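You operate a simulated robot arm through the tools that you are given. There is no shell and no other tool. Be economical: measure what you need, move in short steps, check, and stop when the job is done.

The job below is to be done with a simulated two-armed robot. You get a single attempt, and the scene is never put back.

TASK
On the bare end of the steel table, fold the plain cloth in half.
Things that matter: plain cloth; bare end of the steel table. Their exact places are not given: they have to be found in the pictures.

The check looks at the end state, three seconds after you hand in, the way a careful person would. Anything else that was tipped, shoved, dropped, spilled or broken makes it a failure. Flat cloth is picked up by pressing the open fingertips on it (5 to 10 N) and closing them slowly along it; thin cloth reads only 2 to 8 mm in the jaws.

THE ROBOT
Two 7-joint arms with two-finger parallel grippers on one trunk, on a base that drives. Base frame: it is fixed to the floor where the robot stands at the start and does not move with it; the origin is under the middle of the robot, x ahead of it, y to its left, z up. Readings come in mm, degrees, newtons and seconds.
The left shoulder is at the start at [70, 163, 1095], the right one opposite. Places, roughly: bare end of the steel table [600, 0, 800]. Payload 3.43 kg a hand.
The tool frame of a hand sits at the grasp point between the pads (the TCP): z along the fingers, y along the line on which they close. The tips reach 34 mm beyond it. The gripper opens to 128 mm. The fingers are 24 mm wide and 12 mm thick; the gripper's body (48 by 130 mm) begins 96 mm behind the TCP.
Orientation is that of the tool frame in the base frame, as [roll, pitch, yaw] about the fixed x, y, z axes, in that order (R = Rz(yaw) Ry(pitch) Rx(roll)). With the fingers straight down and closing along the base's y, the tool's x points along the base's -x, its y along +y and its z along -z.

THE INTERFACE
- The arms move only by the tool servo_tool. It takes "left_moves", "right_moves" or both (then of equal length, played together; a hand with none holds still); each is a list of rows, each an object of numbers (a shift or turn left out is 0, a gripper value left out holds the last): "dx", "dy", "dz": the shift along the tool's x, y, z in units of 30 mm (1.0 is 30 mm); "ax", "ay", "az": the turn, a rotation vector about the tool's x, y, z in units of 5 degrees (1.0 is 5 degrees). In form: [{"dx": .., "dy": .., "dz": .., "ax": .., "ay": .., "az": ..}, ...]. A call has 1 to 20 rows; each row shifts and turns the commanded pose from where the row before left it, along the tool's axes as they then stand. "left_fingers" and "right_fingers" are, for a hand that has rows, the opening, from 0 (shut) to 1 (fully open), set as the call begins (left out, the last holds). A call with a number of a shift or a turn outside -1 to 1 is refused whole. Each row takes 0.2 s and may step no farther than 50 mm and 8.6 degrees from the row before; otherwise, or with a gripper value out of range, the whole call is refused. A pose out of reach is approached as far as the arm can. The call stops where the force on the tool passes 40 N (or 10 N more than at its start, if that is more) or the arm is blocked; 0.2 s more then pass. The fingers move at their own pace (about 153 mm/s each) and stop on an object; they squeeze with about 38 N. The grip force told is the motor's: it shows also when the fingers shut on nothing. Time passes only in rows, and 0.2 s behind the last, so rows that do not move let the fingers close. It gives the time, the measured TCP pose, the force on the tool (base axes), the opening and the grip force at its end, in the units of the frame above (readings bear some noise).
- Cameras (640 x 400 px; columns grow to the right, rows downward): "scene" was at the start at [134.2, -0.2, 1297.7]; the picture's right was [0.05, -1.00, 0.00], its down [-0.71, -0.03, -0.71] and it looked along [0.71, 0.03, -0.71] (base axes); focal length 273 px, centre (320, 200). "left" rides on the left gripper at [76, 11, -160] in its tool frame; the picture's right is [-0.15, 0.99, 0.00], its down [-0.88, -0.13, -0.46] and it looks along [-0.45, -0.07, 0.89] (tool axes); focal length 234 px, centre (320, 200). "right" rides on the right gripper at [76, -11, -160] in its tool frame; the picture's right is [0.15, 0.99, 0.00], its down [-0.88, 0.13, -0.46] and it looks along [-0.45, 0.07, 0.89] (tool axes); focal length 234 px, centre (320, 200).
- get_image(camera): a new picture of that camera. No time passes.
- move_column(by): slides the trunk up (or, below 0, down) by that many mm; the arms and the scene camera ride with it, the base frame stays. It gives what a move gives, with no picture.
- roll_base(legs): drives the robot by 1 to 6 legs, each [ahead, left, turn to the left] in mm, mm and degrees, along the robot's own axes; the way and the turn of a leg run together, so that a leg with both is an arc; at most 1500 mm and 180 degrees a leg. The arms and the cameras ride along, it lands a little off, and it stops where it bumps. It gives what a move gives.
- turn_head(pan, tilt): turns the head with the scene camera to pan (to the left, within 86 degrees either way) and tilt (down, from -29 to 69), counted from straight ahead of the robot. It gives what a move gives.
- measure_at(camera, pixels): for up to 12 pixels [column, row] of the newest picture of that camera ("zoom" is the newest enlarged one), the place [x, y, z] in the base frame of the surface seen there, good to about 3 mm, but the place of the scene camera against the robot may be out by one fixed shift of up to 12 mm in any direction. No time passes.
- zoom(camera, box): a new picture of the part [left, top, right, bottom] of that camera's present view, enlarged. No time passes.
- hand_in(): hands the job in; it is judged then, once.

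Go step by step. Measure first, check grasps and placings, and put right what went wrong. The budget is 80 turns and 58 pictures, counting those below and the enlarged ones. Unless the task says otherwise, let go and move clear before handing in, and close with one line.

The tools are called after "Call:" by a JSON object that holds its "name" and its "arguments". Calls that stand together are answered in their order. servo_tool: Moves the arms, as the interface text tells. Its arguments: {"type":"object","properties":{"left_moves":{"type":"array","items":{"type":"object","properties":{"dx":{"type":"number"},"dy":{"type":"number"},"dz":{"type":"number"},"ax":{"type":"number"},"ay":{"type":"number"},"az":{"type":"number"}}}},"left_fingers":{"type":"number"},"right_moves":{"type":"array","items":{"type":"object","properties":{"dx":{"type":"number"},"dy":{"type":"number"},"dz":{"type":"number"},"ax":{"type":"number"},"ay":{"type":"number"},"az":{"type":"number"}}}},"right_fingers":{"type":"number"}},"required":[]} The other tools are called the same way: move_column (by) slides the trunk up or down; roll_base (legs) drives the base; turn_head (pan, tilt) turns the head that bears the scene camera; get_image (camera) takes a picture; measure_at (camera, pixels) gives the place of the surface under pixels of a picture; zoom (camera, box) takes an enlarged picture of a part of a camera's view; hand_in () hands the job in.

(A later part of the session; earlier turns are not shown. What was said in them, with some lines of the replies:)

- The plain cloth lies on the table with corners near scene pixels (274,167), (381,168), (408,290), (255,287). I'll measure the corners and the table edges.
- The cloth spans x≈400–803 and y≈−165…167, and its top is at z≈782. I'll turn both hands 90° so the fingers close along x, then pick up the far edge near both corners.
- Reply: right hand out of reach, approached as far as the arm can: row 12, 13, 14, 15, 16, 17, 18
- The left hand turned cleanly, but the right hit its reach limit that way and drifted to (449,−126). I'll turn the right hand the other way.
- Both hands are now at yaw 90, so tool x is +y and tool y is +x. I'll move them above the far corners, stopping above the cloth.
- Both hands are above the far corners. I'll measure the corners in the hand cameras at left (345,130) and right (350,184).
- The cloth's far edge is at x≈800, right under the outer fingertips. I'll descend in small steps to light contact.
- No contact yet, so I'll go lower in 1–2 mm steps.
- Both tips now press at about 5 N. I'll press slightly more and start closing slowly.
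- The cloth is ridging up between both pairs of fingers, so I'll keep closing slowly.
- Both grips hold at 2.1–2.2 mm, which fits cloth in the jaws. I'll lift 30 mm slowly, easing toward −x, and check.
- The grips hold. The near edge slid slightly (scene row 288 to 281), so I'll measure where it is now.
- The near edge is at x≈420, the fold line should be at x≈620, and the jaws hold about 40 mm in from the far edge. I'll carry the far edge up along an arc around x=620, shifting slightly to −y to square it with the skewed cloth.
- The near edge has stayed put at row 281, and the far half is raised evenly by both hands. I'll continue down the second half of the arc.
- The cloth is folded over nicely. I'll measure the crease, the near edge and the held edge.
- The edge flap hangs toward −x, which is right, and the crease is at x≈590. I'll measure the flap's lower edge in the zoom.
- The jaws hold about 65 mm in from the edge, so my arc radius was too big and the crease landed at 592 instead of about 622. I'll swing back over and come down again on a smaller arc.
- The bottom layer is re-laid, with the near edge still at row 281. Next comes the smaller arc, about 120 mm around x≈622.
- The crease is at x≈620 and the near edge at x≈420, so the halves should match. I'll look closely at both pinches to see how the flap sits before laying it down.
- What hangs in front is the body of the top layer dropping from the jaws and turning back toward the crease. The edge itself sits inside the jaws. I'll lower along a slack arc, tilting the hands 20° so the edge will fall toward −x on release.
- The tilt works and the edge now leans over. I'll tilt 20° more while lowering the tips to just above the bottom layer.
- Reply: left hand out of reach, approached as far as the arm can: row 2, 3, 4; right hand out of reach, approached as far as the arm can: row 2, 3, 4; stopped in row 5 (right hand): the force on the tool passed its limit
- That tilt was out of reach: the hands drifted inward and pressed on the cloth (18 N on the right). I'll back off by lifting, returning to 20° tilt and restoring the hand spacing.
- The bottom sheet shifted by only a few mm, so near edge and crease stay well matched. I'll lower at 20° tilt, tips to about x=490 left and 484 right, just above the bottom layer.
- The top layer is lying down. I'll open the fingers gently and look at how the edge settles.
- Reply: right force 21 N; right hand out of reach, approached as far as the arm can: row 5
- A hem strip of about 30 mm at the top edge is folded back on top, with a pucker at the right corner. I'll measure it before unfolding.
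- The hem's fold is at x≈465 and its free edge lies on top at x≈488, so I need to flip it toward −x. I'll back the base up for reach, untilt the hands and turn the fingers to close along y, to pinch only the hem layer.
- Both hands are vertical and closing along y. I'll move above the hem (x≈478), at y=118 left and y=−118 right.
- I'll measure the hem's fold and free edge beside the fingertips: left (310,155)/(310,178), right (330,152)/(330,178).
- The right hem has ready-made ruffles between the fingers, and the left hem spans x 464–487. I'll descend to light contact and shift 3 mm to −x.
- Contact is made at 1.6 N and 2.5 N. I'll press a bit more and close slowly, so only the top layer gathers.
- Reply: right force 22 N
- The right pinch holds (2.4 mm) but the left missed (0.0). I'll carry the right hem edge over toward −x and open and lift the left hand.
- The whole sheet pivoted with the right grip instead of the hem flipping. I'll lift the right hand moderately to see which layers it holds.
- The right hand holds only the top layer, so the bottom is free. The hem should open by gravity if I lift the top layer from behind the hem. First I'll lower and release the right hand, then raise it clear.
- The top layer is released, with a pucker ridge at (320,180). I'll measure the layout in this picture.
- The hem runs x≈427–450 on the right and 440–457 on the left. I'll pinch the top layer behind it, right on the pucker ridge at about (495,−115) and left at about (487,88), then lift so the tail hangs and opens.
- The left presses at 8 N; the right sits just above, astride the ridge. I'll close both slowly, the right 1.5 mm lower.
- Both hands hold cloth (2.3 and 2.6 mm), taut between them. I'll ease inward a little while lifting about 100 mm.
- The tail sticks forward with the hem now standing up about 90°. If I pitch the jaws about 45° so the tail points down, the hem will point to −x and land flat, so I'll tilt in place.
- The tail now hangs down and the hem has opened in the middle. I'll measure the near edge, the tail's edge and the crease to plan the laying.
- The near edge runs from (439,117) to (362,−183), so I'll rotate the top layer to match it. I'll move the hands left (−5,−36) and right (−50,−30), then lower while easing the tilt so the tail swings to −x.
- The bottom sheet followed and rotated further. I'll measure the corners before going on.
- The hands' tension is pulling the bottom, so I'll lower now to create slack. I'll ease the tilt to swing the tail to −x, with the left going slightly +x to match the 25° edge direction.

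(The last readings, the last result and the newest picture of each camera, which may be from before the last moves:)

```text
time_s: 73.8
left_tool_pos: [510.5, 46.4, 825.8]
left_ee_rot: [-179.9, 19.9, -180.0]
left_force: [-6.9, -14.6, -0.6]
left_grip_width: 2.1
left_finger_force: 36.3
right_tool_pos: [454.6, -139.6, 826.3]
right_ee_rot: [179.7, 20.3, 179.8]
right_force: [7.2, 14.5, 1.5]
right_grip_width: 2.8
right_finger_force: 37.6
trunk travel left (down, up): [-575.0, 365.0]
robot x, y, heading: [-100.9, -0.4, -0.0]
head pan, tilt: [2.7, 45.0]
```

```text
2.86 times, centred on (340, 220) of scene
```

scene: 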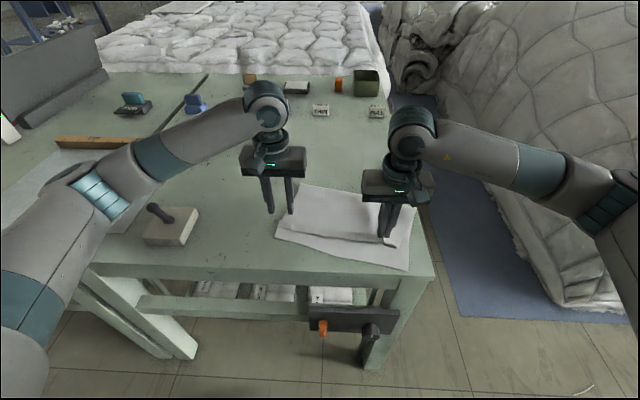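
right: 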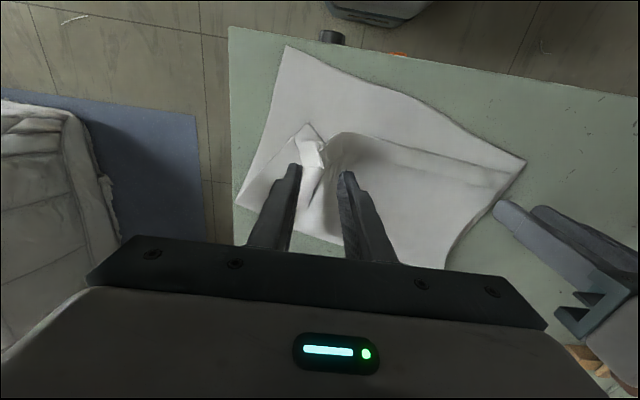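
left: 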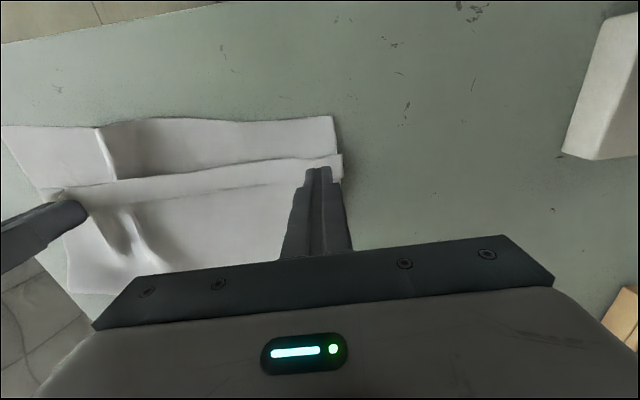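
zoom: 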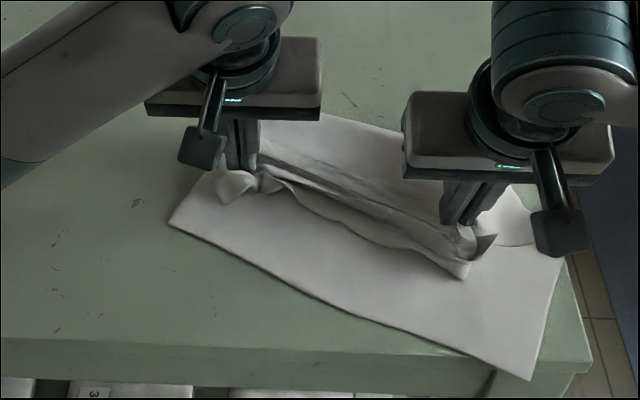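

The top half has become rumpled. I'll regrip the clean near edge of the bottom layer, lift the whole cloth so every fold hangs out, and then lay it folded. First I'll release, straighten the hands and rise.

Call:
{"name": "servo_tool", "arguments": {"left_moves": [{}, {}, {"dz": -0.4}, {"dz": -0.6}, {"dz": -0.9, "ay": 1}, {"dz": -0.9, "ay": 1}, {"ay": 1}, {"ay": 0.98}, {}], "right_moves": [{}, {}, {"dz": -0.4}, {"dz": -0.6}, {"dz": -0.9, "ay": 1}, {"dz": -0.9, "ay": 1}, {"ay": 1}, {"ay": 1.0}, {}], "left_fingers": 0.27, "right_fingers": 0.27}}

Call:
{"name": "get_image", "arguments": {"camera": "right"}}

```text
time_s: 75.8
left_tool_pos: [484.5, 47.2, 906.0]
left_ee_rot: [-179.9, 0.1, -179.8]
left_force: [0.3, -0.9, 0.2]
left_grip_width: 34.6
left_finger_force: 0.0
right_tool_pos: [427.7, -140.0, 905.9]
right_ee_rot: [179.7, 0.2, 179.9]
right_force: [0.1, -0.4, -0.7]
right_grip_width: 34.2
right_finger_force: 0.0
trunk travel left (down, up): [-575.0, 365.0]
robot x, y, heading: [-98.4, 1.7, -0.2]
head pan, tilt: [2.7, 45.0]
```

```text
4 pictures are left
```

right: 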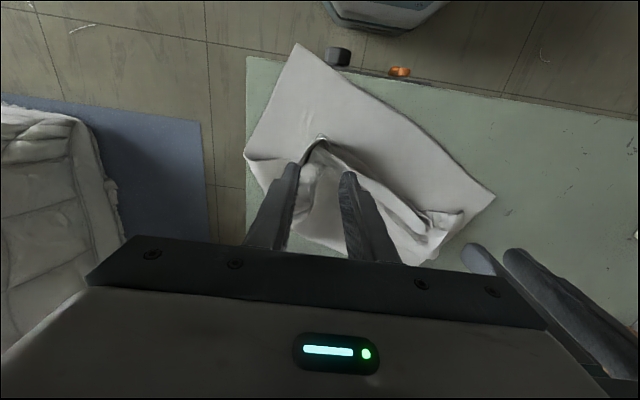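

The near edge runs from (297,45) to (493,196) in the picture, slightly over the table's front edge. I'll measure it.

Call:
{"name": "measure_at", "arguments": {"camera": "right", "pixels": [[297, 47], [315, 64], [330, 76], [360, 95], [410, 122], [450, 153], [470, 172], [491, 196], [262, 62], [420, 88], [320, 80], [245, 155]]}}

```text
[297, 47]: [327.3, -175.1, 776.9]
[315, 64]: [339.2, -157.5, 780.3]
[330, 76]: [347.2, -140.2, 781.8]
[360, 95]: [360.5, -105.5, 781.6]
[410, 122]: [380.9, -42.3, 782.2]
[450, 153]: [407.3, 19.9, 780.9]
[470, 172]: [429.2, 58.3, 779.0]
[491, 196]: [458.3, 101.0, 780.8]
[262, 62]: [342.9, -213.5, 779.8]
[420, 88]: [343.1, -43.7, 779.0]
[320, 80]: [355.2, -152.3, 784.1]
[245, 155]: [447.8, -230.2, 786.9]
```

I'll position the hands over the near edge, left at (451,74) and right at (361,−140), turn them to line up with the edge, and descend.

Call:
{"name": "servo_tool", "arguments": {"left_moves": [{"dx": 0.37, "dy": 0.3}, {"dx": 0.37, "dy": 0.3}, {"dx": 0.37, "dy": 0.3}, {"az": 1}, {"az": 1}, {"az": 1}, {"az": 1}, {"az": 1, "dz": 0.5}, {"az": 1, "dz": 0.8}, {"az": 0.6, "dz": 0.8}, {"dz": 0.6}, {"dz": 0.2}, {}], "right_moves": [{"dx": 0.75}, {"dx": 0.75}, {"dx": 0.74}, {"az": 1}, {"az": 1}, {"az": 1}, {"az": 1}, {"dz": 0.5}, {"dz": 0.8}, {"dz": 0.8}, {"dz": 0.6}, {"dz": 0.2}, {}]}}

Call:
{"name": "servo_tool", "arguments": {"left_moves": [{"dz": 0.05}, {}], "right_moves": [{"dz": 0.05}, {}]}}

```text
time_s: 78.5
left_tool_pos: [451.6, 73.2, 819.2]
left_ee_rot: [-180.0, 0.0, 147.2]
left_force: [0.0, 0.6, -1.3]
left_grip_width: 34.7
left_finger_force: 0.1
right_tool_pos: [360.3, -139.5, 818.4]
right_ee_rot: [179.7, 0.2, 159.9]
right_force: [0.8, -0.2, -0.7]
right_grip_width: 34.7
right_finger_force: 0.0
trunk travel left (down, up): [-575.0, 365.0]
robot x, y, heading: [-100.5, -0.9, 0.2]
head pan, tilt: [2.7, 45.0]
```

```text
time_s: 79.2
left_tool_pos: [452.1, 73.1, 816.9]
left_ee_rot: [-180.0, 0.2, 147.2]
left_force: [0.2, 0.6, -0.6]
left_grip_width: 34.7
left_finger_force: 0.0
right_tool_pos: [360.7, -138.3, 816.4]
right_ee_rot: [179.8, 0.3, 159.8]
right_force: [0.1, 0.1, -0.1]
right_grip_width: 34.6
right_finger_force: 0.1
trunk travel left (down, up): [-575.0, 365.0]
robot x, y, heading: [-100.2, -2.4, -0.3]
head pan, tilt: [2.7, 45.0]
```

Call:
{"name": "servo_tool", "arguments": {"left_moves": [{"dz": 0.08}, {}], "right_moves": [{"dz": 0.08}, {}]}}

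```text
time_s: 79.8
left_tool_pos: [452.1, 72.4, 815.6]
left_ee_rot: [-180.0, 0.3, 147.1]
left_force: [1.3, 0.7, 3.6]
left_grip_width: 34.8
left_finger_force: 0.1
right_tool_pos: [359.9, -140.1, 816.7]
right_ee_rot: [179.6, 0.3, 159.9]
right_force: [0.4, -1.3, 8.8]
right_grip_width: 34.5
right_finger_force: 0.5
trunk travel left (down, up): [-575.0, 365.0]
robot x, y, heading: [-93.4, -0.9, -0.1]
head pan, tilt: [2.7, 45.0]
```

In contact at 3.6 N left and 8.8 N right. I'll press the left a little more and close both slowly.

Call:
{"name": "servo_tool", "arguments": {"left_moves": [{"dz": 0.035}, {}], "right_moves": [{}, {}], "left_fingers": 0.23, "right_fingers": 0.23}}

Call:
{"name": "servo_tool", "arguments": {"left_moves": [{}, {}], "right_moves": [{}, {}], "left_fingers": 0.18, "right_fingers": 0.18}}

Call:
{"name": "servo_tool", "arguments": {"left_moves": [{}, {}], "right_moves": [{}, {}], "left_fingers": 0.12, "right_fingers": 0.12}}

Call:
{"name": "servo_tool", "arguments": {"left_moves": [{}, {}], "right_moves": [{}, {}], "left_fingers": 0.06, "right_fingers": 0.06}}

Call:
{"name": "servo_tool", "arguments": {"left_moves": [{}, {}, {}], "right_moves": [{}, {}, {}], "left_fingers": 0.0, "right_fingers": 0.0}}

```text
time_s: 80.3
left_tool_pos: [450.5, 73.8, 814.7]
left_ee_rot: [180.0, 0.3, 147.2]
left_force: [0.8, 0.4, 14.7]
left_grip_width: 29.0
left_finger_force: 0.1
right_tool_pos: [360.5, -138.6, 815.7]
right_ee_rot: [179.6, 0.3, 159.9]
right_force: [1.4, 0.7, 8.0]
right_grip_width: 28.2
right_finger_force: 0.0
trunk travel left (down, up): [-575.0, 365.0]
robot x, y, heading: [-97.6, 1.0, 0.1]
head pan, tilt: [2.7, 45.0]
```

```text
time_s: 81.0
left_tool_pos: [450.3, 73.1, 815.9]
left_ee_rot: [-179.9, 0.3, 147.2]
left_force: [1.2, -1.0, 20.9]
left_grip_width: 21.8
left_finger_force: 0.0
right_tool_pos: [359.6, -139.6, 815.8]
right_ee_rot: [179.6, 0.4, 159.9]
right_force: [-0.1, 1.1, 5.8]
right_grip_width: 22.3
right_finger_force: 0.1
trunk travel left (down, up): [-575.0, 365.0]
robot x, y, heading: [-104.1, -1.9, -0.0]
head pan, tilt: [2.7, 45.0]
```

```text
time_s: 81.5
left_tool_pos: [449.7, 74.3, 816.0]
left_ee_rot: [179.9, 0.3, 147.2]
left_force: [0.9, -0.8, 22.9]
left_grip_width: 13.4
left_finger_force: 0.0
right_tool_pos: [360.1, -140.1, 815.9]
right_ee_rot: [179.6, 0.3, 159.9]
right_force: [1.1, 0.5, 4.6]
right_grip_width: 14.4
right_finger_force: 0.1
trunk travel left (down, up): [-575.0, 365.0]
robot x, y, heading: [-97.6, -4.9, -0.3]
head pan, tilt: [2.7, 45.0]
```

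```text
time_s: 82.2
left_tool_pos: [450.3, 72.8, 816.3]
left_ee_rot: [179.8, 0.2, 147.3]
left_force: [0.5, -1.4, 24.4]
left_grip_width: 6.2
left_finger_force: 0.0
right_tool_pos: [359.0, -139.0, 816.2]
right_ee_rot: [179.5, 0.2, 159.8]
right_force: [-0.1, -0.5, 4.4]
right_grip_width: 6.5
right_finger_force: 0.0
trunk travel left (down, up): [-575.0, 365.0]
robot x, y, heading: [-97.8, -3.4, -0.0]
head pan, tilt: [2.7, 45.0]
```

```text
time_s: 83.0
left_tool_pos: [450.3, 72.9, 816.3]
left_ee_rot: [179.8, 0.3, 147.2]
left_force: [-0.3, -2.3, 25.8]
left_grip_width: 2.2
left_finger_force: 37.4
right_tool_pos: [358.2, -139.7, 815.5]
right_ee_rot: [179.6, 0.3, 159.9]
right_force: [0.6, 1.2, 2.7]
right_grip_width: 0.0
right_finger_force: 33.1
trunk travel left (down, up): [-575.0, 365.0]
robot x, y, heading: [-99.4, -3.9, 0.2]
head pan, tilt: [2.7, 45.0]
```

The left holds (2.2 mm) but the right missed. I'll reopen the right just above the cloth, set it slightly further in and press firmer.

Call:
{"name": "servo_tool", "arguments": {"right_moves": [{"dz": -0.3}, {"dx": -0.15}, {}, {"dz": 0.2}, {"dz": 0.1}, {}]}}

Call:
{"name": "servo_tool", "arguments": {"right_moves": [{"dz": -0.3}, {}, {}, {"dz": 0.2}, {"dz": 0.1}, {}], "right_fingers": 0.3}}

```text
time_s: 84.3
left_tool_pos: [450.0, 72.6, 816.2]
left_ee_rot: [179.9, 0.2, 147.2]
left_force: [-1.1, -3.5, 27.8]
left_grip_width: 2.3
left_finger_force: 36.9
right_tool_pos: [363.3, -140.9, 815.6]
right_ee_rot: [179.5, 0.2, 159.8]
right_force: [0.3, -0.1, 1.8]
right_grip_width: 0.0
right_finger_force: 33.0
trunk travel left (down, up): [-575.0, 365.0]
robot x, y, heading: [-92.9, 2.1, -0.0]
head pan, tilt: [2.7, 45.0]
```

```text
time_s: 85.8
left_tool_pos: [450.2, 73.0, 816.2]
left_ee_rot: [179.9, 0.2, 147.1]
left_force: [-0.2, -2.1, 27.0]
left_grip_width: 2.3
left_finger_force: 36.9
right_tool_pos: [363.8, -141.8, 815.5]
right_ee_rot: [179.6, 0.3, 159.8]
right_force: [0.3, 0.2, 2.5]
right_grip_width: 38.7
right_finger_force: 0.6
trunk travel left (down, up): [-575.0, 365.0]
robot x, y, heading: [-97.7, -3.3, -0.1]
head pan, tilt: [2.7, 45.0]
```

Call:
{"name": "servo_tool", "arguments": {"left_moves": [{"dz": -0.04}, {}], "right_moves": [{"dz": 0.06}, {}]}}

Call:
{"name": "servo_tool", "arguments": {"right_moves": [{"dz": 0.02}, {}], "right_fingers": 0.26}}

```text
time_s: 86.3
left_tool_pos: [449.9, 73.8, 815.3]
left_ee_rot: [180.0, 0.1, 147.2]
left_force: [0.4, -2.0, 11.0]
left_grip_width: 2.3
left_finger_force: 36.7
right_tool_pos: [365.7, -139.4, 815.9]
right_ee_rot: [179.5, 0.3, 159.9]
right_force: [1.6, 1.8, 26.7]
right_grip_width: 36.7
right_finger_force: 0.0
trunk travel left (down, up): [-575.0, 365.0]
robot x, y, heading: [-95.4, 0.1, -0.2]
head pan, tilt: [2.7, 45.0]
```

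```text
time_s: 87.0
left_tool_pos: [450.1, 73.8, 816.5]
left_ee_rot: [179.9, 0.3, 147.2]
left_force: [0.6, 1.7, 7.9]
left_grip_width: 2.3
left_finger_force: 37.3
right_tool_pos: [365.7, -140.0, 815.1]
right_ee_rot: [179.3, 0.5, 160.0]
right_force: [-2.1, 1.4, 17.7]
right_grip_width: 32.5
right_finger_force: 0.0
trunk travel left (down, up): [-575.0, 365.0]
robot x, y, heading: [-94.7, 2.2, 0.0]
head pan, tilt: [2.7, 45.0]
stopped in row 2 (right hand): the force on the tool passed its limit (the readings are from after the stop); the commanded pose is now the measured one
```

The right now presses firmly at about 18 N. I'll ease off slightly and close in small steps.

Call:
{"name": "servo_tool", "arguments": {"right_moves": [{"dz": -0.01}, {}], "right_fingers": 0.21}}

Call:
{"name": "servo_tool", "arguments": {"right_moves": [{}, {}], "right_fingers": 0.16}}

Call:
{"name": "servo_tool", "arguments": {"right_moves": [{}, {}], "right_fingers": 0.11}}

Call:
{"name": "servo_tool", "arguments": {"right_moves": [{}, {}], "right_fingers": 0.06}}

Call:
{"name": "servo_tool", "arguments": {"right_moves": [{}, {}, {}], "right_fingers": 0.0}}

```text
time_s: 87.6
left_tool_pos: [450.1, 74.6, 815.9]
left_ee_rot: [180.0, 0.2, 147.2]
left_force: [0.1, -0.2, 10.5]
left_grip_width: 2.0
left_finger_force: 36.9
right_tool_pos: [366.0, -139.7, 815.2]
right_ee_rot: [179.4, 0.6, 159.9]
right_force: [2.1, 2.2, 21.2]
right_grip_width: 25.4
right_finger_force: 0.1
trunk travel left (down, up): [-575.0, 365.0]
robot x, y, heading: [-97.3, -2.6, 0.2]
head pan, tilt: [2.7, 45.0]
```

```text
time_s: 88.2
left_tool_pos: [450.1, 74.4, 815.9]
left_ee_rot: [179.9, 0.2, 147.2]
left_force: [2.5, -0.2, 10.8]
left_grip_width: 2.2
left_finger_force: 37.4
right_tool_pos: [365.1, -139.7, 814.9]
right_ee_rot: [179.4, 0.4, 159.8]
right_force: [2.7, 1.7, 25.9]
right_grip_width: 18.9
right_finger_force: 0.1
trunk travel left (down, up): [-575.0, 365.0]
robot x, y, heading: [-96.9, 0.5, 0.1]
head pan, tilt: [2.7, 45.0]
```

```text
time_s: 88.8
left_tool_pos: [450.1, 73.8, 816.2]
left_ee_rot: [-180.0, 0.2, 147.2]
left_force: [0.2, -1.6, 10.7]
left_grip_width: 2.3
left_finger_force: 36.9
right_tool_pos: [365.6, -139.6, 815.9]
right_ee_rot: [179.4, 0.5, 159.9]
right_force: [3.0, 2.5, 26.4]
right_grip_width: 11.9
right_finger_force: 0.1
trunk travel left (down, up): [-575.0, 365.0]
robot x, y, heading: [-98.1, 1.3, 0.1]
head pan, tilt: [2.7, 45.0]
```

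```text
time_s: 89.4
left_tool_pos: [449.7, 73.5, 816.4]
left_ee_rot: [-180.0, 0.2, 147.3]
left_force: [0.2, -2.0, 11.5]
left_grip_width: 2.2
left_finger_force: 37.1
right_tool_pos: [365.7, -138.6, 814.9]
right_ee_rot: [179.5, 0.5, 160.0]
right_force: [2.1, 3.5, 27.2]
right_grip_width: 6.2
right_finger_force: 0.1
trunk travel left (down, up): [-575.0, 365.0]
robot x, y, heading: [-96.8, -1.0, -0.0]
head pan, tilt: [2.7, 45.0]
```

```text
time_s: 90.2
left_tool_pos: [449.4, 73.6, 815.2]
left_ee_rot: [179.9, 0.1, 147.2]
left_force: [-0.3, -1.9, 9.3]
left_grip_width: 2.5
left_finger_force: 36.9
right_tool_pos: [364.3, -140.1, 814.8]
right_ee_rot: [179.5, 0.5, 159.9]
right_force: [1.5, -1.5, 28.5]
right_grip_width: 2.1
right_finger_force: 37.3
trunk travel left (down, up): [-575.0, 365.0]
robot x, y, heading: [-97.1, 0.6, -0.0]
head pan, tilt: [2.7, 45.0]
```

Both hands now hold the near edge (2.5 and 2.1 mm). I'll lift gently with the arms, then raise the trunk so the whole cloth hangs out.

Call:
{"name": "servo_tool", "arguments": {"left_moves": [{"dz": -0.2}, {"dz": -0.3}, {"dz": -0.4}, {"dz": -0.5}, {}], "right_moves": [{"dz": -0.2}, {"dz": -0.3}, {"dz": -0.4}, {"dz": -0.5}, {}]}}

Call:
{"name": "move_column", "arguments": {"by": 360}}

Call:
{"name": "get_image", "arguments": {"camera": "scene"}}

```text
time_s: 91.4
left_tool_pos: [451.4, 73.7, 855.7]
left_ee_rot: [-180.0, -0.1, 147.2]
left_force: [-2.2, -2.6, -0.4]
left_grip_width: 2.0
left_finger_force: 36.4
right_tool_pos: [366.1, -141.1, 855.2]
right_ee_rot: [179.5, 0.2, 159.9]
right_force: [1.5, 2.7, -0.2]
right_grip_width: 2.2
right_finger_force: 36.9
trunk travel left (down, up): [-575.0, 365.0]
robot x, y, heading: [-99.1, -3.6, 0.2]
head pan, tilt: [2.7, 45.0]
```

```text
time_s: 94.9
left_tool_pos: [452.4, 74.2, 1216.2]
left_ee_rot: [-180.0, -0.1, 147.2]
left_force: [-1.7, -3.7, -0.4]
left_grip_width: 2.3
left_finger_force: 36.6
right_tool_pos: [367.0, -140.3, 1217.2]
right_ee_rot: [179.5, 0.3, 159.9]
right_force: [0.5, 3.3, 1.0]
right_grip_width: 2.3
right_finger_force: 37.0
trunk travel left (down, up): [-935.0, 5.0]
robot x, y, heading: [-96.3, 1.2, 0.3]
head pan, tilt: [2.7, 45.0]
```

```text
3 pictures are left
```

scene: 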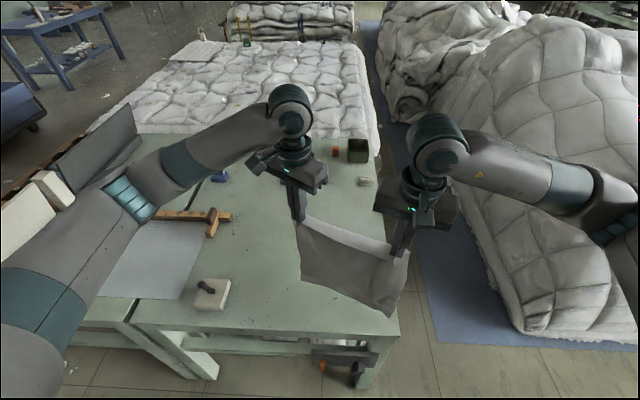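

The cloth hangs from both hands and looks flat. I'll measure its bottom edge and sides to see whether it has fully opened.

Call:
{"name": "measure_at", "arguments": {"camera": "scene", "pixels": [[304, 278], [345, 293], [388, 313], [402, 270], [350, 240], [350, 270], [300, 230], [398, 325], [350, 285], [385, 300]]}}

Call:
{"name": "zoom", "arguments": {"camera": "scene", "box": [260, 180, 440, 340]}}

```text
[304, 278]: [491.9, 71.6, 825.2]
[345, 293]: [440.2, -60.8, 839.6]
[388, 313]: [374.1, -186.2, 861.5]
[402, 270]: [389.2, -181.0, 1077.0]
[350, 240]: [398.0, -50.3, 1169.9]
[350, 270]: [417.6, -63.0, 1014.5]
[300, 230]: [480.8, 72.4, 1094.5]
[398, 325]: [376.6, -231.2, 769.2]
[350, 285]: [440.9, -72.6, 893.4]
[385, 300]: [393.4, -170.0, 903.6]
```

```text
2.50 times, centred on (350, 260) of scene
```

zoom: 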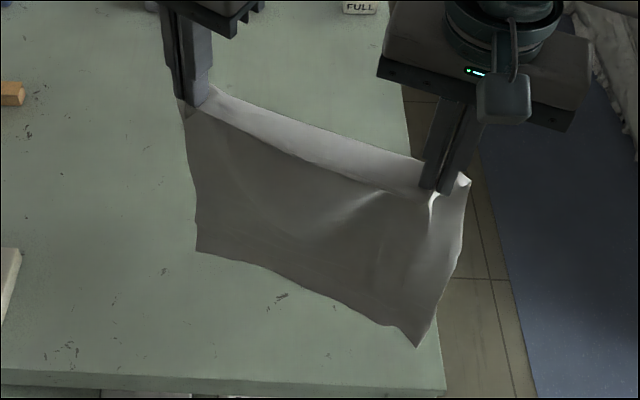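

The cloth is fully open and hanging straight, its bottom edge about 45 mm above the table. I'll square it up in the air with hands at x=430, y=±115 and yaw straight.

Call:
{"name": "servo_tool", "arguments": {"left_moves": [{"dx": 0.226, "dy": 0.125}, {"dx": 0.226, "dy": 0.125}, {"dx": 0.226, "dy": 0.125}, {"dx": 0.226, "dy": 0.125}, {"dx": 0.226, "dy": 0.125}, {"dx": 0.226, "dy": 0.125}, {"az": -0.94}, {"az": -0.94}, {"az": -0.94}, {"az": -0.94}, {"az": -0.94}, {"az": -0.94}, {"az": -0.94}, {}, {}, {}], "right_moves": [{"dx": -0.281, "dy": 0.251}, {"dx": -0.281, "dy": 0.251}, {"dx": -0.281, "dy": 0.251}, {"dx": -0.281, "dy": 0.251}, {"dx": -0.281, "dy": 0.251}, {"dx": -0.281, "dy": 0.251}, {"az": -0.57}, {"az": -0.57}, {"az": -0.57}, {"az": -0.57}, {"az": -0.57}, {"az": -0.57}, {"az": -0.57}, {}, {}, {}]}}

```text
time_s: 98.3
left_tool_pos: [429.9, 115.7, 1216.9]
left_ee_rot: [-180.0, 0.0, -180.0]
left_force: [0.7, -2.0, -0.2]
left_grip_width: 2.0
left_finger_force: 36.5
right_tool_pos: [428.2, -115.6, 1216.4]
right_ee_rot: [179.7, 0.4, 179.8]
right_force: [0.1, 1.7, -0.4]
right_grip_width: 2.3
right_finger_force: 37.3
trunk travel left (down, up): [-935.0, 5.0]
robot x, y, heading: [-99.4, -1.4, 0.1]
head pan, tilt: [2.7, 45.0]
```

The cloth is squared up. I'll lower until the bottom edge touches at about x=430, then move diagonally +x and down to lay the lower half.

Call:
{"name": "servo_tool", "arguments": {"left_moves": [{"dz": 0.333}, {"dz": 0.333}, {"dz": 0.333}, {"dz": 0.333}, {"dz": 0.333}, {"dx": -0.3, "dz": 0.333}, {"dx": -0.3, "dz": 0.333}, {"dx": -0.3, "dz": 0.333}, {"dx": -0.333, "dz": 0.333}, {"dx": -0.333, "dz": 0.333}, {"dx": -0.333, "dz": 0.333}, {"dx": -0.333, "dz": 0.333}, {"dx": -0.333, "dz": 0.333}, {"dx": -0.333, "dz": 0.333}, {"dx": -0.333, "dz": 0.333}, {"dx": -0.333, "dz": 0.333}, {"dx": -0.333, "dz": 0.333}, {"dx": -0.333, "dz": 0.333}, {"dx": -0.333, "dz": 0.333}, {}], "right_moves": [{"dz": 0.333}, {"dz": 0.333}, {"dz": 0.333}, {"dz": 0.333}, {"dz": 0.333}, {"dx": -0.3, "dz": 0.333}, {"dx": -0.3, "dz": 0.333}, {"dx": -0.3, "dz": 0.333}, {"dx": -0.333, "dz": 0.333}, {"dx": -0.333, "dz": 0.333}, {"dx": -0.333, "dz": 0.333}, {"dx": -0.333, "dz": 0.333}, {"dx": -0.333, "dz": 0.333}, {"dx": -0.333, "dz": 0.333}, {"dx": -0.333, "dz": 0.333}, {"dx": -0.333, "dz": 0.333}, {"dx": -0.333, "dz": 0.333}, {"dx": -0.333, "dz": 0.333}, {"dx": -0.333, "dz": 0.333}, {}]}}

Call:
{"name": "get_image", "arguments": {"camera": "scene"}}

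```text
time_s: 102.5
left_tool_pos: [566.7, 116.3, 1025.8]
left_ee_rot: [-180.0, -0.1, -179.9]
left_force: [0.2, -1.5, -0.3]
left_grip_width: 2.1
left_finger_force: 37.1
right_tool_pos: [566.3, -114.3, 1028.3]
right_ee_rot: [179.6, 0.5, 179.9]
right_force: [-0.4, 1.8, -0.4]
right_grip_width: 2.1
right_finger_force: 36.5
trunk travel left (down, up): [-935.0, 5.0]
robot x, y, heading: [-97.2, -1.4, 0.1]
head pan, tilt: [2.7, 45.0]
```

```text
1 pictures are left
```

scene: 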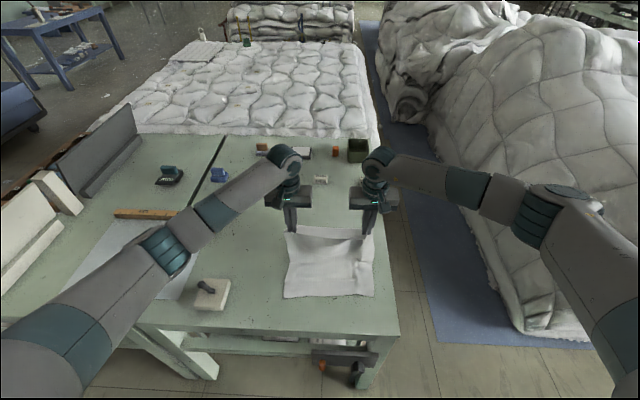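

The lower half is laid neatly on the table. I'll measure its near edge, sides and the bend.

Call:
{"name": "measure_at", "arguments": {"camera": "scene", "pixels": [[286, 296], [310, 295], [330, 294], [350, 294], [371, 295], [288, 275], [372, 275], [330, 275], [330, 265], [330, 255], [330, 240], [330, 330]]}}

```text
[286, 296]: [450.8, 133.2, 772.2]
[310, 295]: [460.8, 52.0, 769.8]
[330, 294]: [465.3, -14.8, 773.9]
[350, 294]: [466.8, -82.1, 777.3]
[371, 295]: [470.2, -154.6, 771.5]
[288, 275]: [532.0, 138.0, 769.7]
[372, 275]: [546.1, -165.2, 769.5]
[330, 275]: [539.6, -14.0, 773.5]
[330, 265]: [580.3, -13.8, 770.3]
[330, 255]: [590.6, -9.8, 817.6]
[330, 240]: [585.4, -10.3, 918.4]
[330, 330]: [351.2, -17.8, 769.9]
```

The near edge runs from x≈447 left to 466 right. I'll measure more points around the held strip to learn how much cloth lies beyond the jaws.

Call:
{"name": "measure_at", "arguments": {"camera": "scene", "pixels": [[330, 226], [330, 229], [330, 232], [330, 235], [330, 238], [330, 245], [330, 250], [330, 260], [300, 230], [300, 234], [300, 238], [300, 250]]}}

Call:
{"name": "measure_at", "arguments": {"camera": "scene", "pixels": [[286, 234], [286, 238], [287, 250], [290, 262], [372, 236], [370, 240], [371, 250], [371, 262], [355, 235], [355, 240], [355, 245], [345, 237]]}}

```text
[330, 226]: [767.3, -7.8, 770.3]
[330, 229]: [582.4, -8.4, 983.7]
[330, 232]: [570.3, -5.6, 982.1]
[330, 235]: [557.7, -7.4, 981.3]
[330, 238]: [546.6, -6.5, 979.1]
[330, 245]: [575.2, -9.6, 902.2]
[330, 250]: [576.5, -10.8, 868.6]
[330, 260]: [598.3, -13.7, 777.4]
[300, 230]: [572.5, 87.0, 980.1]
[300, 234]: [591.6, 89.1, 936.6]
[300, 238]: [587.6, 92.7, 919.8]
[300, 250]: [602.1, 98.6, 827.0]
```

```text
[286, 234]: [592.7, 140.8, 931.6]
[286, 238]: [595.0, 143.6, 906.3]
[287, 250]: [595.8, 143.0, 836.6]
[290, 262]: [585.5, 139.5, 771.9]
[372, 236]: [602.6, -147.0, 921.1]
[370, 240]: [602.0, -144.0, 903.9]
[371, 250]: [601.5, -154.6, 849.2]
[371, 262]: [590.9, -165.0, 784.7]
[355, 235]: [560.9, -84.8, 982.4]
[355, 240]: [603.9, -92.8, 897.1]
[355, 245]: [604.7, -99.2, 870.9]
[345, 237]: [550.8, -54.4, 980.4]
```

The held strip lies horizontally through the jaws and ends about 15–20 mm to the −x side, which is ideal for the final laying. I'll finish laying the lower half and start the return arc around x≈657.

Call:
{"name": "servo_tool", "arguments": {"left_moves": [{"dx": -0.328, "dz": 0.261}, {"dx": -0.328, "dz": 0.261}, {"dx": -0.328, "dz": 0.261}, {"dx": -0.328, "dz": 0.261}, {"dx": -0.328, "dz": 0.261}, {"dx": -0.328, "dz": 0.261}, {}, {"dx": 0.435, "dz": 0.117}, {"dx": 0.435, "dz": 0.117}, {"dx": 0.435, "dz": 0.2}, {"dx": 0.435, "dz": 0.2}, {"dx": 0.402, "dz": 0.25}, {"dx": 0.402, "dz": 0.25}, {"dx": 0.352, "dz": 0.317}, {"dx": 0.352, "dz": 0.317}, {}], "right_moves": [{"dx": -0.328, "dz": 0.261}, {"dx": -0.328, "dz": 0.261}, {"dx": -0.328, "dz": 0.261}, {"dx": -0.328, "dz": 0.261}, {"dx": -0.328, "dz": 0.261}, {"dx": -0.328, "dz": 0.261}, {}, {"dx": 0.398, "dz": 0.117}, {"dx": 0.398, "dz": 0.117}, {"dx": 0.398, "dz": 0.2}, {"dx": 0.398, "dz": 0.2}, {"dx": 0.365, "dz": 0.25}, {"dx": 0.365, "dz": 0.25}, {"dx": 0.315, "dz": 0.317}, {"dx": 0.315, "dz": 0.317}, {}]}}

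```text
time_s: 105.9
left_tool_pos: [527.6, 115.3, 926.1]
left_ee_rot: [180.0, 0.0, -179.9]
left_force: [-0.6, -1.9, 0.2]
left_grip_width: 2.0
left_finger_force: 37.3
right_tool_pos: [538.4, -115.4, 927.3]
right_ee_rot: [179.5, 0.5, 179.9]
right_force: [0.4, 0.8, -0.6]
right_grip_width: 2.2
right_finger_force: 36.2
trunk travel left (down, up): [-935.0, 5.0]
robot x, y, heading: [-102.7, 4.5, 0.1]
head pan, tilt: [2.7, 45.0]
```

On track. I'll complete the descent to about 9 mm above the bottom layer.

Call:
{"name": "servo_tool", "arguments": {"left_moves": [{"dx": 0.302, "dz": 0.367}, {"dx": 0.302, "dz": 0.367}, {"dx": 0.236, "dz": 0.383}, {"dx": 0.236, "dz": 0.383}, {"dx": 0.186, "dz": 0.367}, {"dx": 0.186, "dz": 0.367}, {"dx": 0.152, "dz": 0.333}, {"dx": 0.152, "dz": 0.333}, {"dx": 0.119, "dz": 0.25}, {"dx": 0.119, "dz": 0.25}, {}], "right_moves": [{"dx": 0.265, "dz": 0.367}, {"dx": 0.265, "dz": 0.367}, {"dx": 0.199, "dz": 0.383}, {"dx": 0.199, "dz": 0.383}, {"dx": 0.149, "dz": 0.367}, {"dx": 0.149, "dz": 0.367}, {"dx": 0.115, "dz": 0.333}, {"dx": 0.115, "dz": 0.333}, {"dx": 0.082, "dz": 0.25}, {"dx": 0.082, "dz": 0.25}, {}]}}

```text
time_s: 108.3
left_tool_pos: [468.2, 114.2, 824.7]
left_ee_rot: [-180.0, 0.0, -179.9]
left_force: [0.0, -0.7, -0.4]
left_grip_width: 2.0
left_finger_force: 36.7
right_tool_pos: [489.2, -112.6, 824.8]
right_ee_rot: [179.7, 0.4, 179.9]
right_force: [0.6, 0.1, 0.3]
right_grip_width: 2.2
right_finger_force: 37.0
trunk travel left (down, up): [-935.0, 5.0]
robot x, y, heading: [-102.0, 0.1, -0.1]
head pan, tilt: [2.7, 45.0]
```

Tips are 9 mm above the bottom layer. Before releasing, while I can still adjust, I'll use the last picture to check alignment.

Call:
{"name": "zoom", "arguments": {"camera": "scene", "box": [260, 220, 400, 320]}}

```text
4.00 times, centred on (330, 270) of scene
```

zoom: 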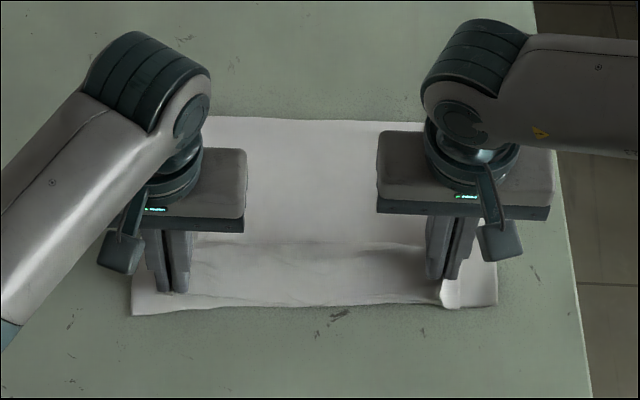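

The fold looks well aligned. I'll measure the edges and crease.

Call:
{"name": "measure_at", "arguments": {"camera": "zoom", "pixels": [[135, 311], [494, 302], [310, 304], [310, 292], [310, 270], [310, 250], [310, 220], [310, 170], [310, 124], [230, 120], [370, 124], [450, 303]]}}

```text
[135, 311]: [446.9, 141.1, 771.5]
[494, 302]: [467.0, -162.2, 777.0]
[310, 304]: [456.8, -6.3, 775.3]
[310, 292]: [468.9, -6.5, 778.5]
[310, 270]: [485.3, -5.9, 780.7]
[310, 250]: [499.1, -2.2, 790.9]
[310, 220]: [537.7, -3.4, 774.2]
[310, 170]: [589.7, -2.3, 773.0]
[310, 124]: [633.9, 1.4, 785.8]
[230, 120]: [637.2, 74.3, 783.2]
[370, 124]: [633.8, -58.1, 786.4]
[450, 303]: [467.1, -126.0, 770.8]
```

The near edge is unmoved (447–467), the top edge lies over it and the crease is at about 638. I'll lower a few mm, open gently and rise straight up.

Call:
{"name": "servo_tool", "arguments": {"left_moves": [{"dz": 0.12}, {}], "right_moves": [{"dz": 0.12}, {}]}}

Call:
{"name": "servo_tool", "arguments": {"left_moves": [{}, {}], "right_moves": [{}, {}], "left_fingers": 0.06, "right_fingers": 0.06}}

Call:
{"name": "servo_tool", "arguments": {"left_moves": [{}, {}, {}], "right_moves": [{}, {}, {}], "left_fingers": 0.2, "right_fingers": 0.2}}

Call:
{"name": "servo_tool", "arguments": {"left_moves": [{"dz": -0.2}, {"dz": -0.3}, {"dz": -0.5}, {"dz": -0.8}, {"dz": -1}, {"dz": -1}, {"dz": -1}, {}, {}], "right_moves": [{"dz": -0.2}, {"dz": -0.3}, {"dz": -0.5}, {"dz": -0.8}, {"dz": -1}, {"dz": -1}, {"dz": -1}, {}, {}]}}

```text
time_s: 108.9
left_tool_pos: [468.0, 116.9, 821.4]
left_ee_rot: [180.0, 0.0, -179.8]
left_force: [-0.6, -1.0, 0.0]
left_grip_width: 2.0
left_finger_force: 37.2
right_tool_pos: [489.4, -113.2, 820.7]
right_ee_rot: [179.6, 0.6, 179.9]
right_force: [-0.7, 0.6, 0.3]
right_grip_width: 2.3
right_finger_force: 37.2
trunk travel left (down, up): [-935.0, 5.0]
robot x, y, heading: [-96.0, 1.8, 0.1]
head pan, tilt: [2.7, 45.0]
```

```text
time_s: 109.5
left_tool_pos: [468.4, 114.9, 820.0]
left_ee_rot: [-180.0, 0.0, -179.9]
left_force: [0.7, -1.1, -0.5]
left_grip_width: 7.4
left_finger_force: 0.1
right_tool_pos: [490.2, -113.5, 821.9]
right_ee_rot: [179.6, 0.5, 179.9]
right_force: [0.2, -0.1, -0.2]
right_grip_width: 7.7
right_finger_force: 0.0
trunk travel left (down, up): [-935.0, 5.0]
robot x, y, heading: [-95.3, 2.2, 0.3]
head pan, tilt: [2.7, 45.0]
```

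```text
time_s: 110.3
left_tool_pos: [467.8, 114.2, 820.0]
left_ee_rot: [-180.0, -0.1, -179.9]
left_force: [-0.1, 0.2, 0.1]
left_grip_width: 25.5
left_finger_force: 0.1
right_tool_pos: [489.3, -112.4, 821.9]
right_ee_rot: [179.6, 0.4, 179.8]
right_force: [-0.4, 0.4, -0.4]
right_grip_width: 25.5
right_finger_force: 0.0
trunk travel left (down, up): [-935.0, 5.0]
robot x, y, heading: [-98.9, -1.6, 0.3]
head pan, tilt: [2.7, 45.0]
```

```text
time_s: 112.3
left_tool_pos: [468.5, 115.0, 965.7]
left_ee_rot: [-180.0, 0.0, -179.9]
left_force: [0.4, 0.2, -0.2]
left_grip_width: 25.5
left_finger_force: 0.1
right_tool_pos: [489.2, -114.2, 966.1]
right_ee_rot: [179.7, 0.5, 179.9]
right_force: [0.9, 0.3, 0.5]
right_grip_width: 25.8
right_finger_force: 0.1
trunk travel left (down, up): [-935.0, 5.0]
robot x, y, heading: [-99.0, 1.4, 0.3]
head pan, tilt: [2.7, 45.0]
```

The hands released without any force on the cloth and are clear, 145 mm above it. The last picture, taken just before release, showed the edges aligned, so I'm handing in.

Call:
{"name": "hand_in", "arguments": {}}

```text
The job is handed in.
```

I folded the plain cloth in half on the bare end of the steel table and moved both hands clear. In the last picture, taken just before I let go, the edges lined up; I had no pictures left to check how it settled afterwards.
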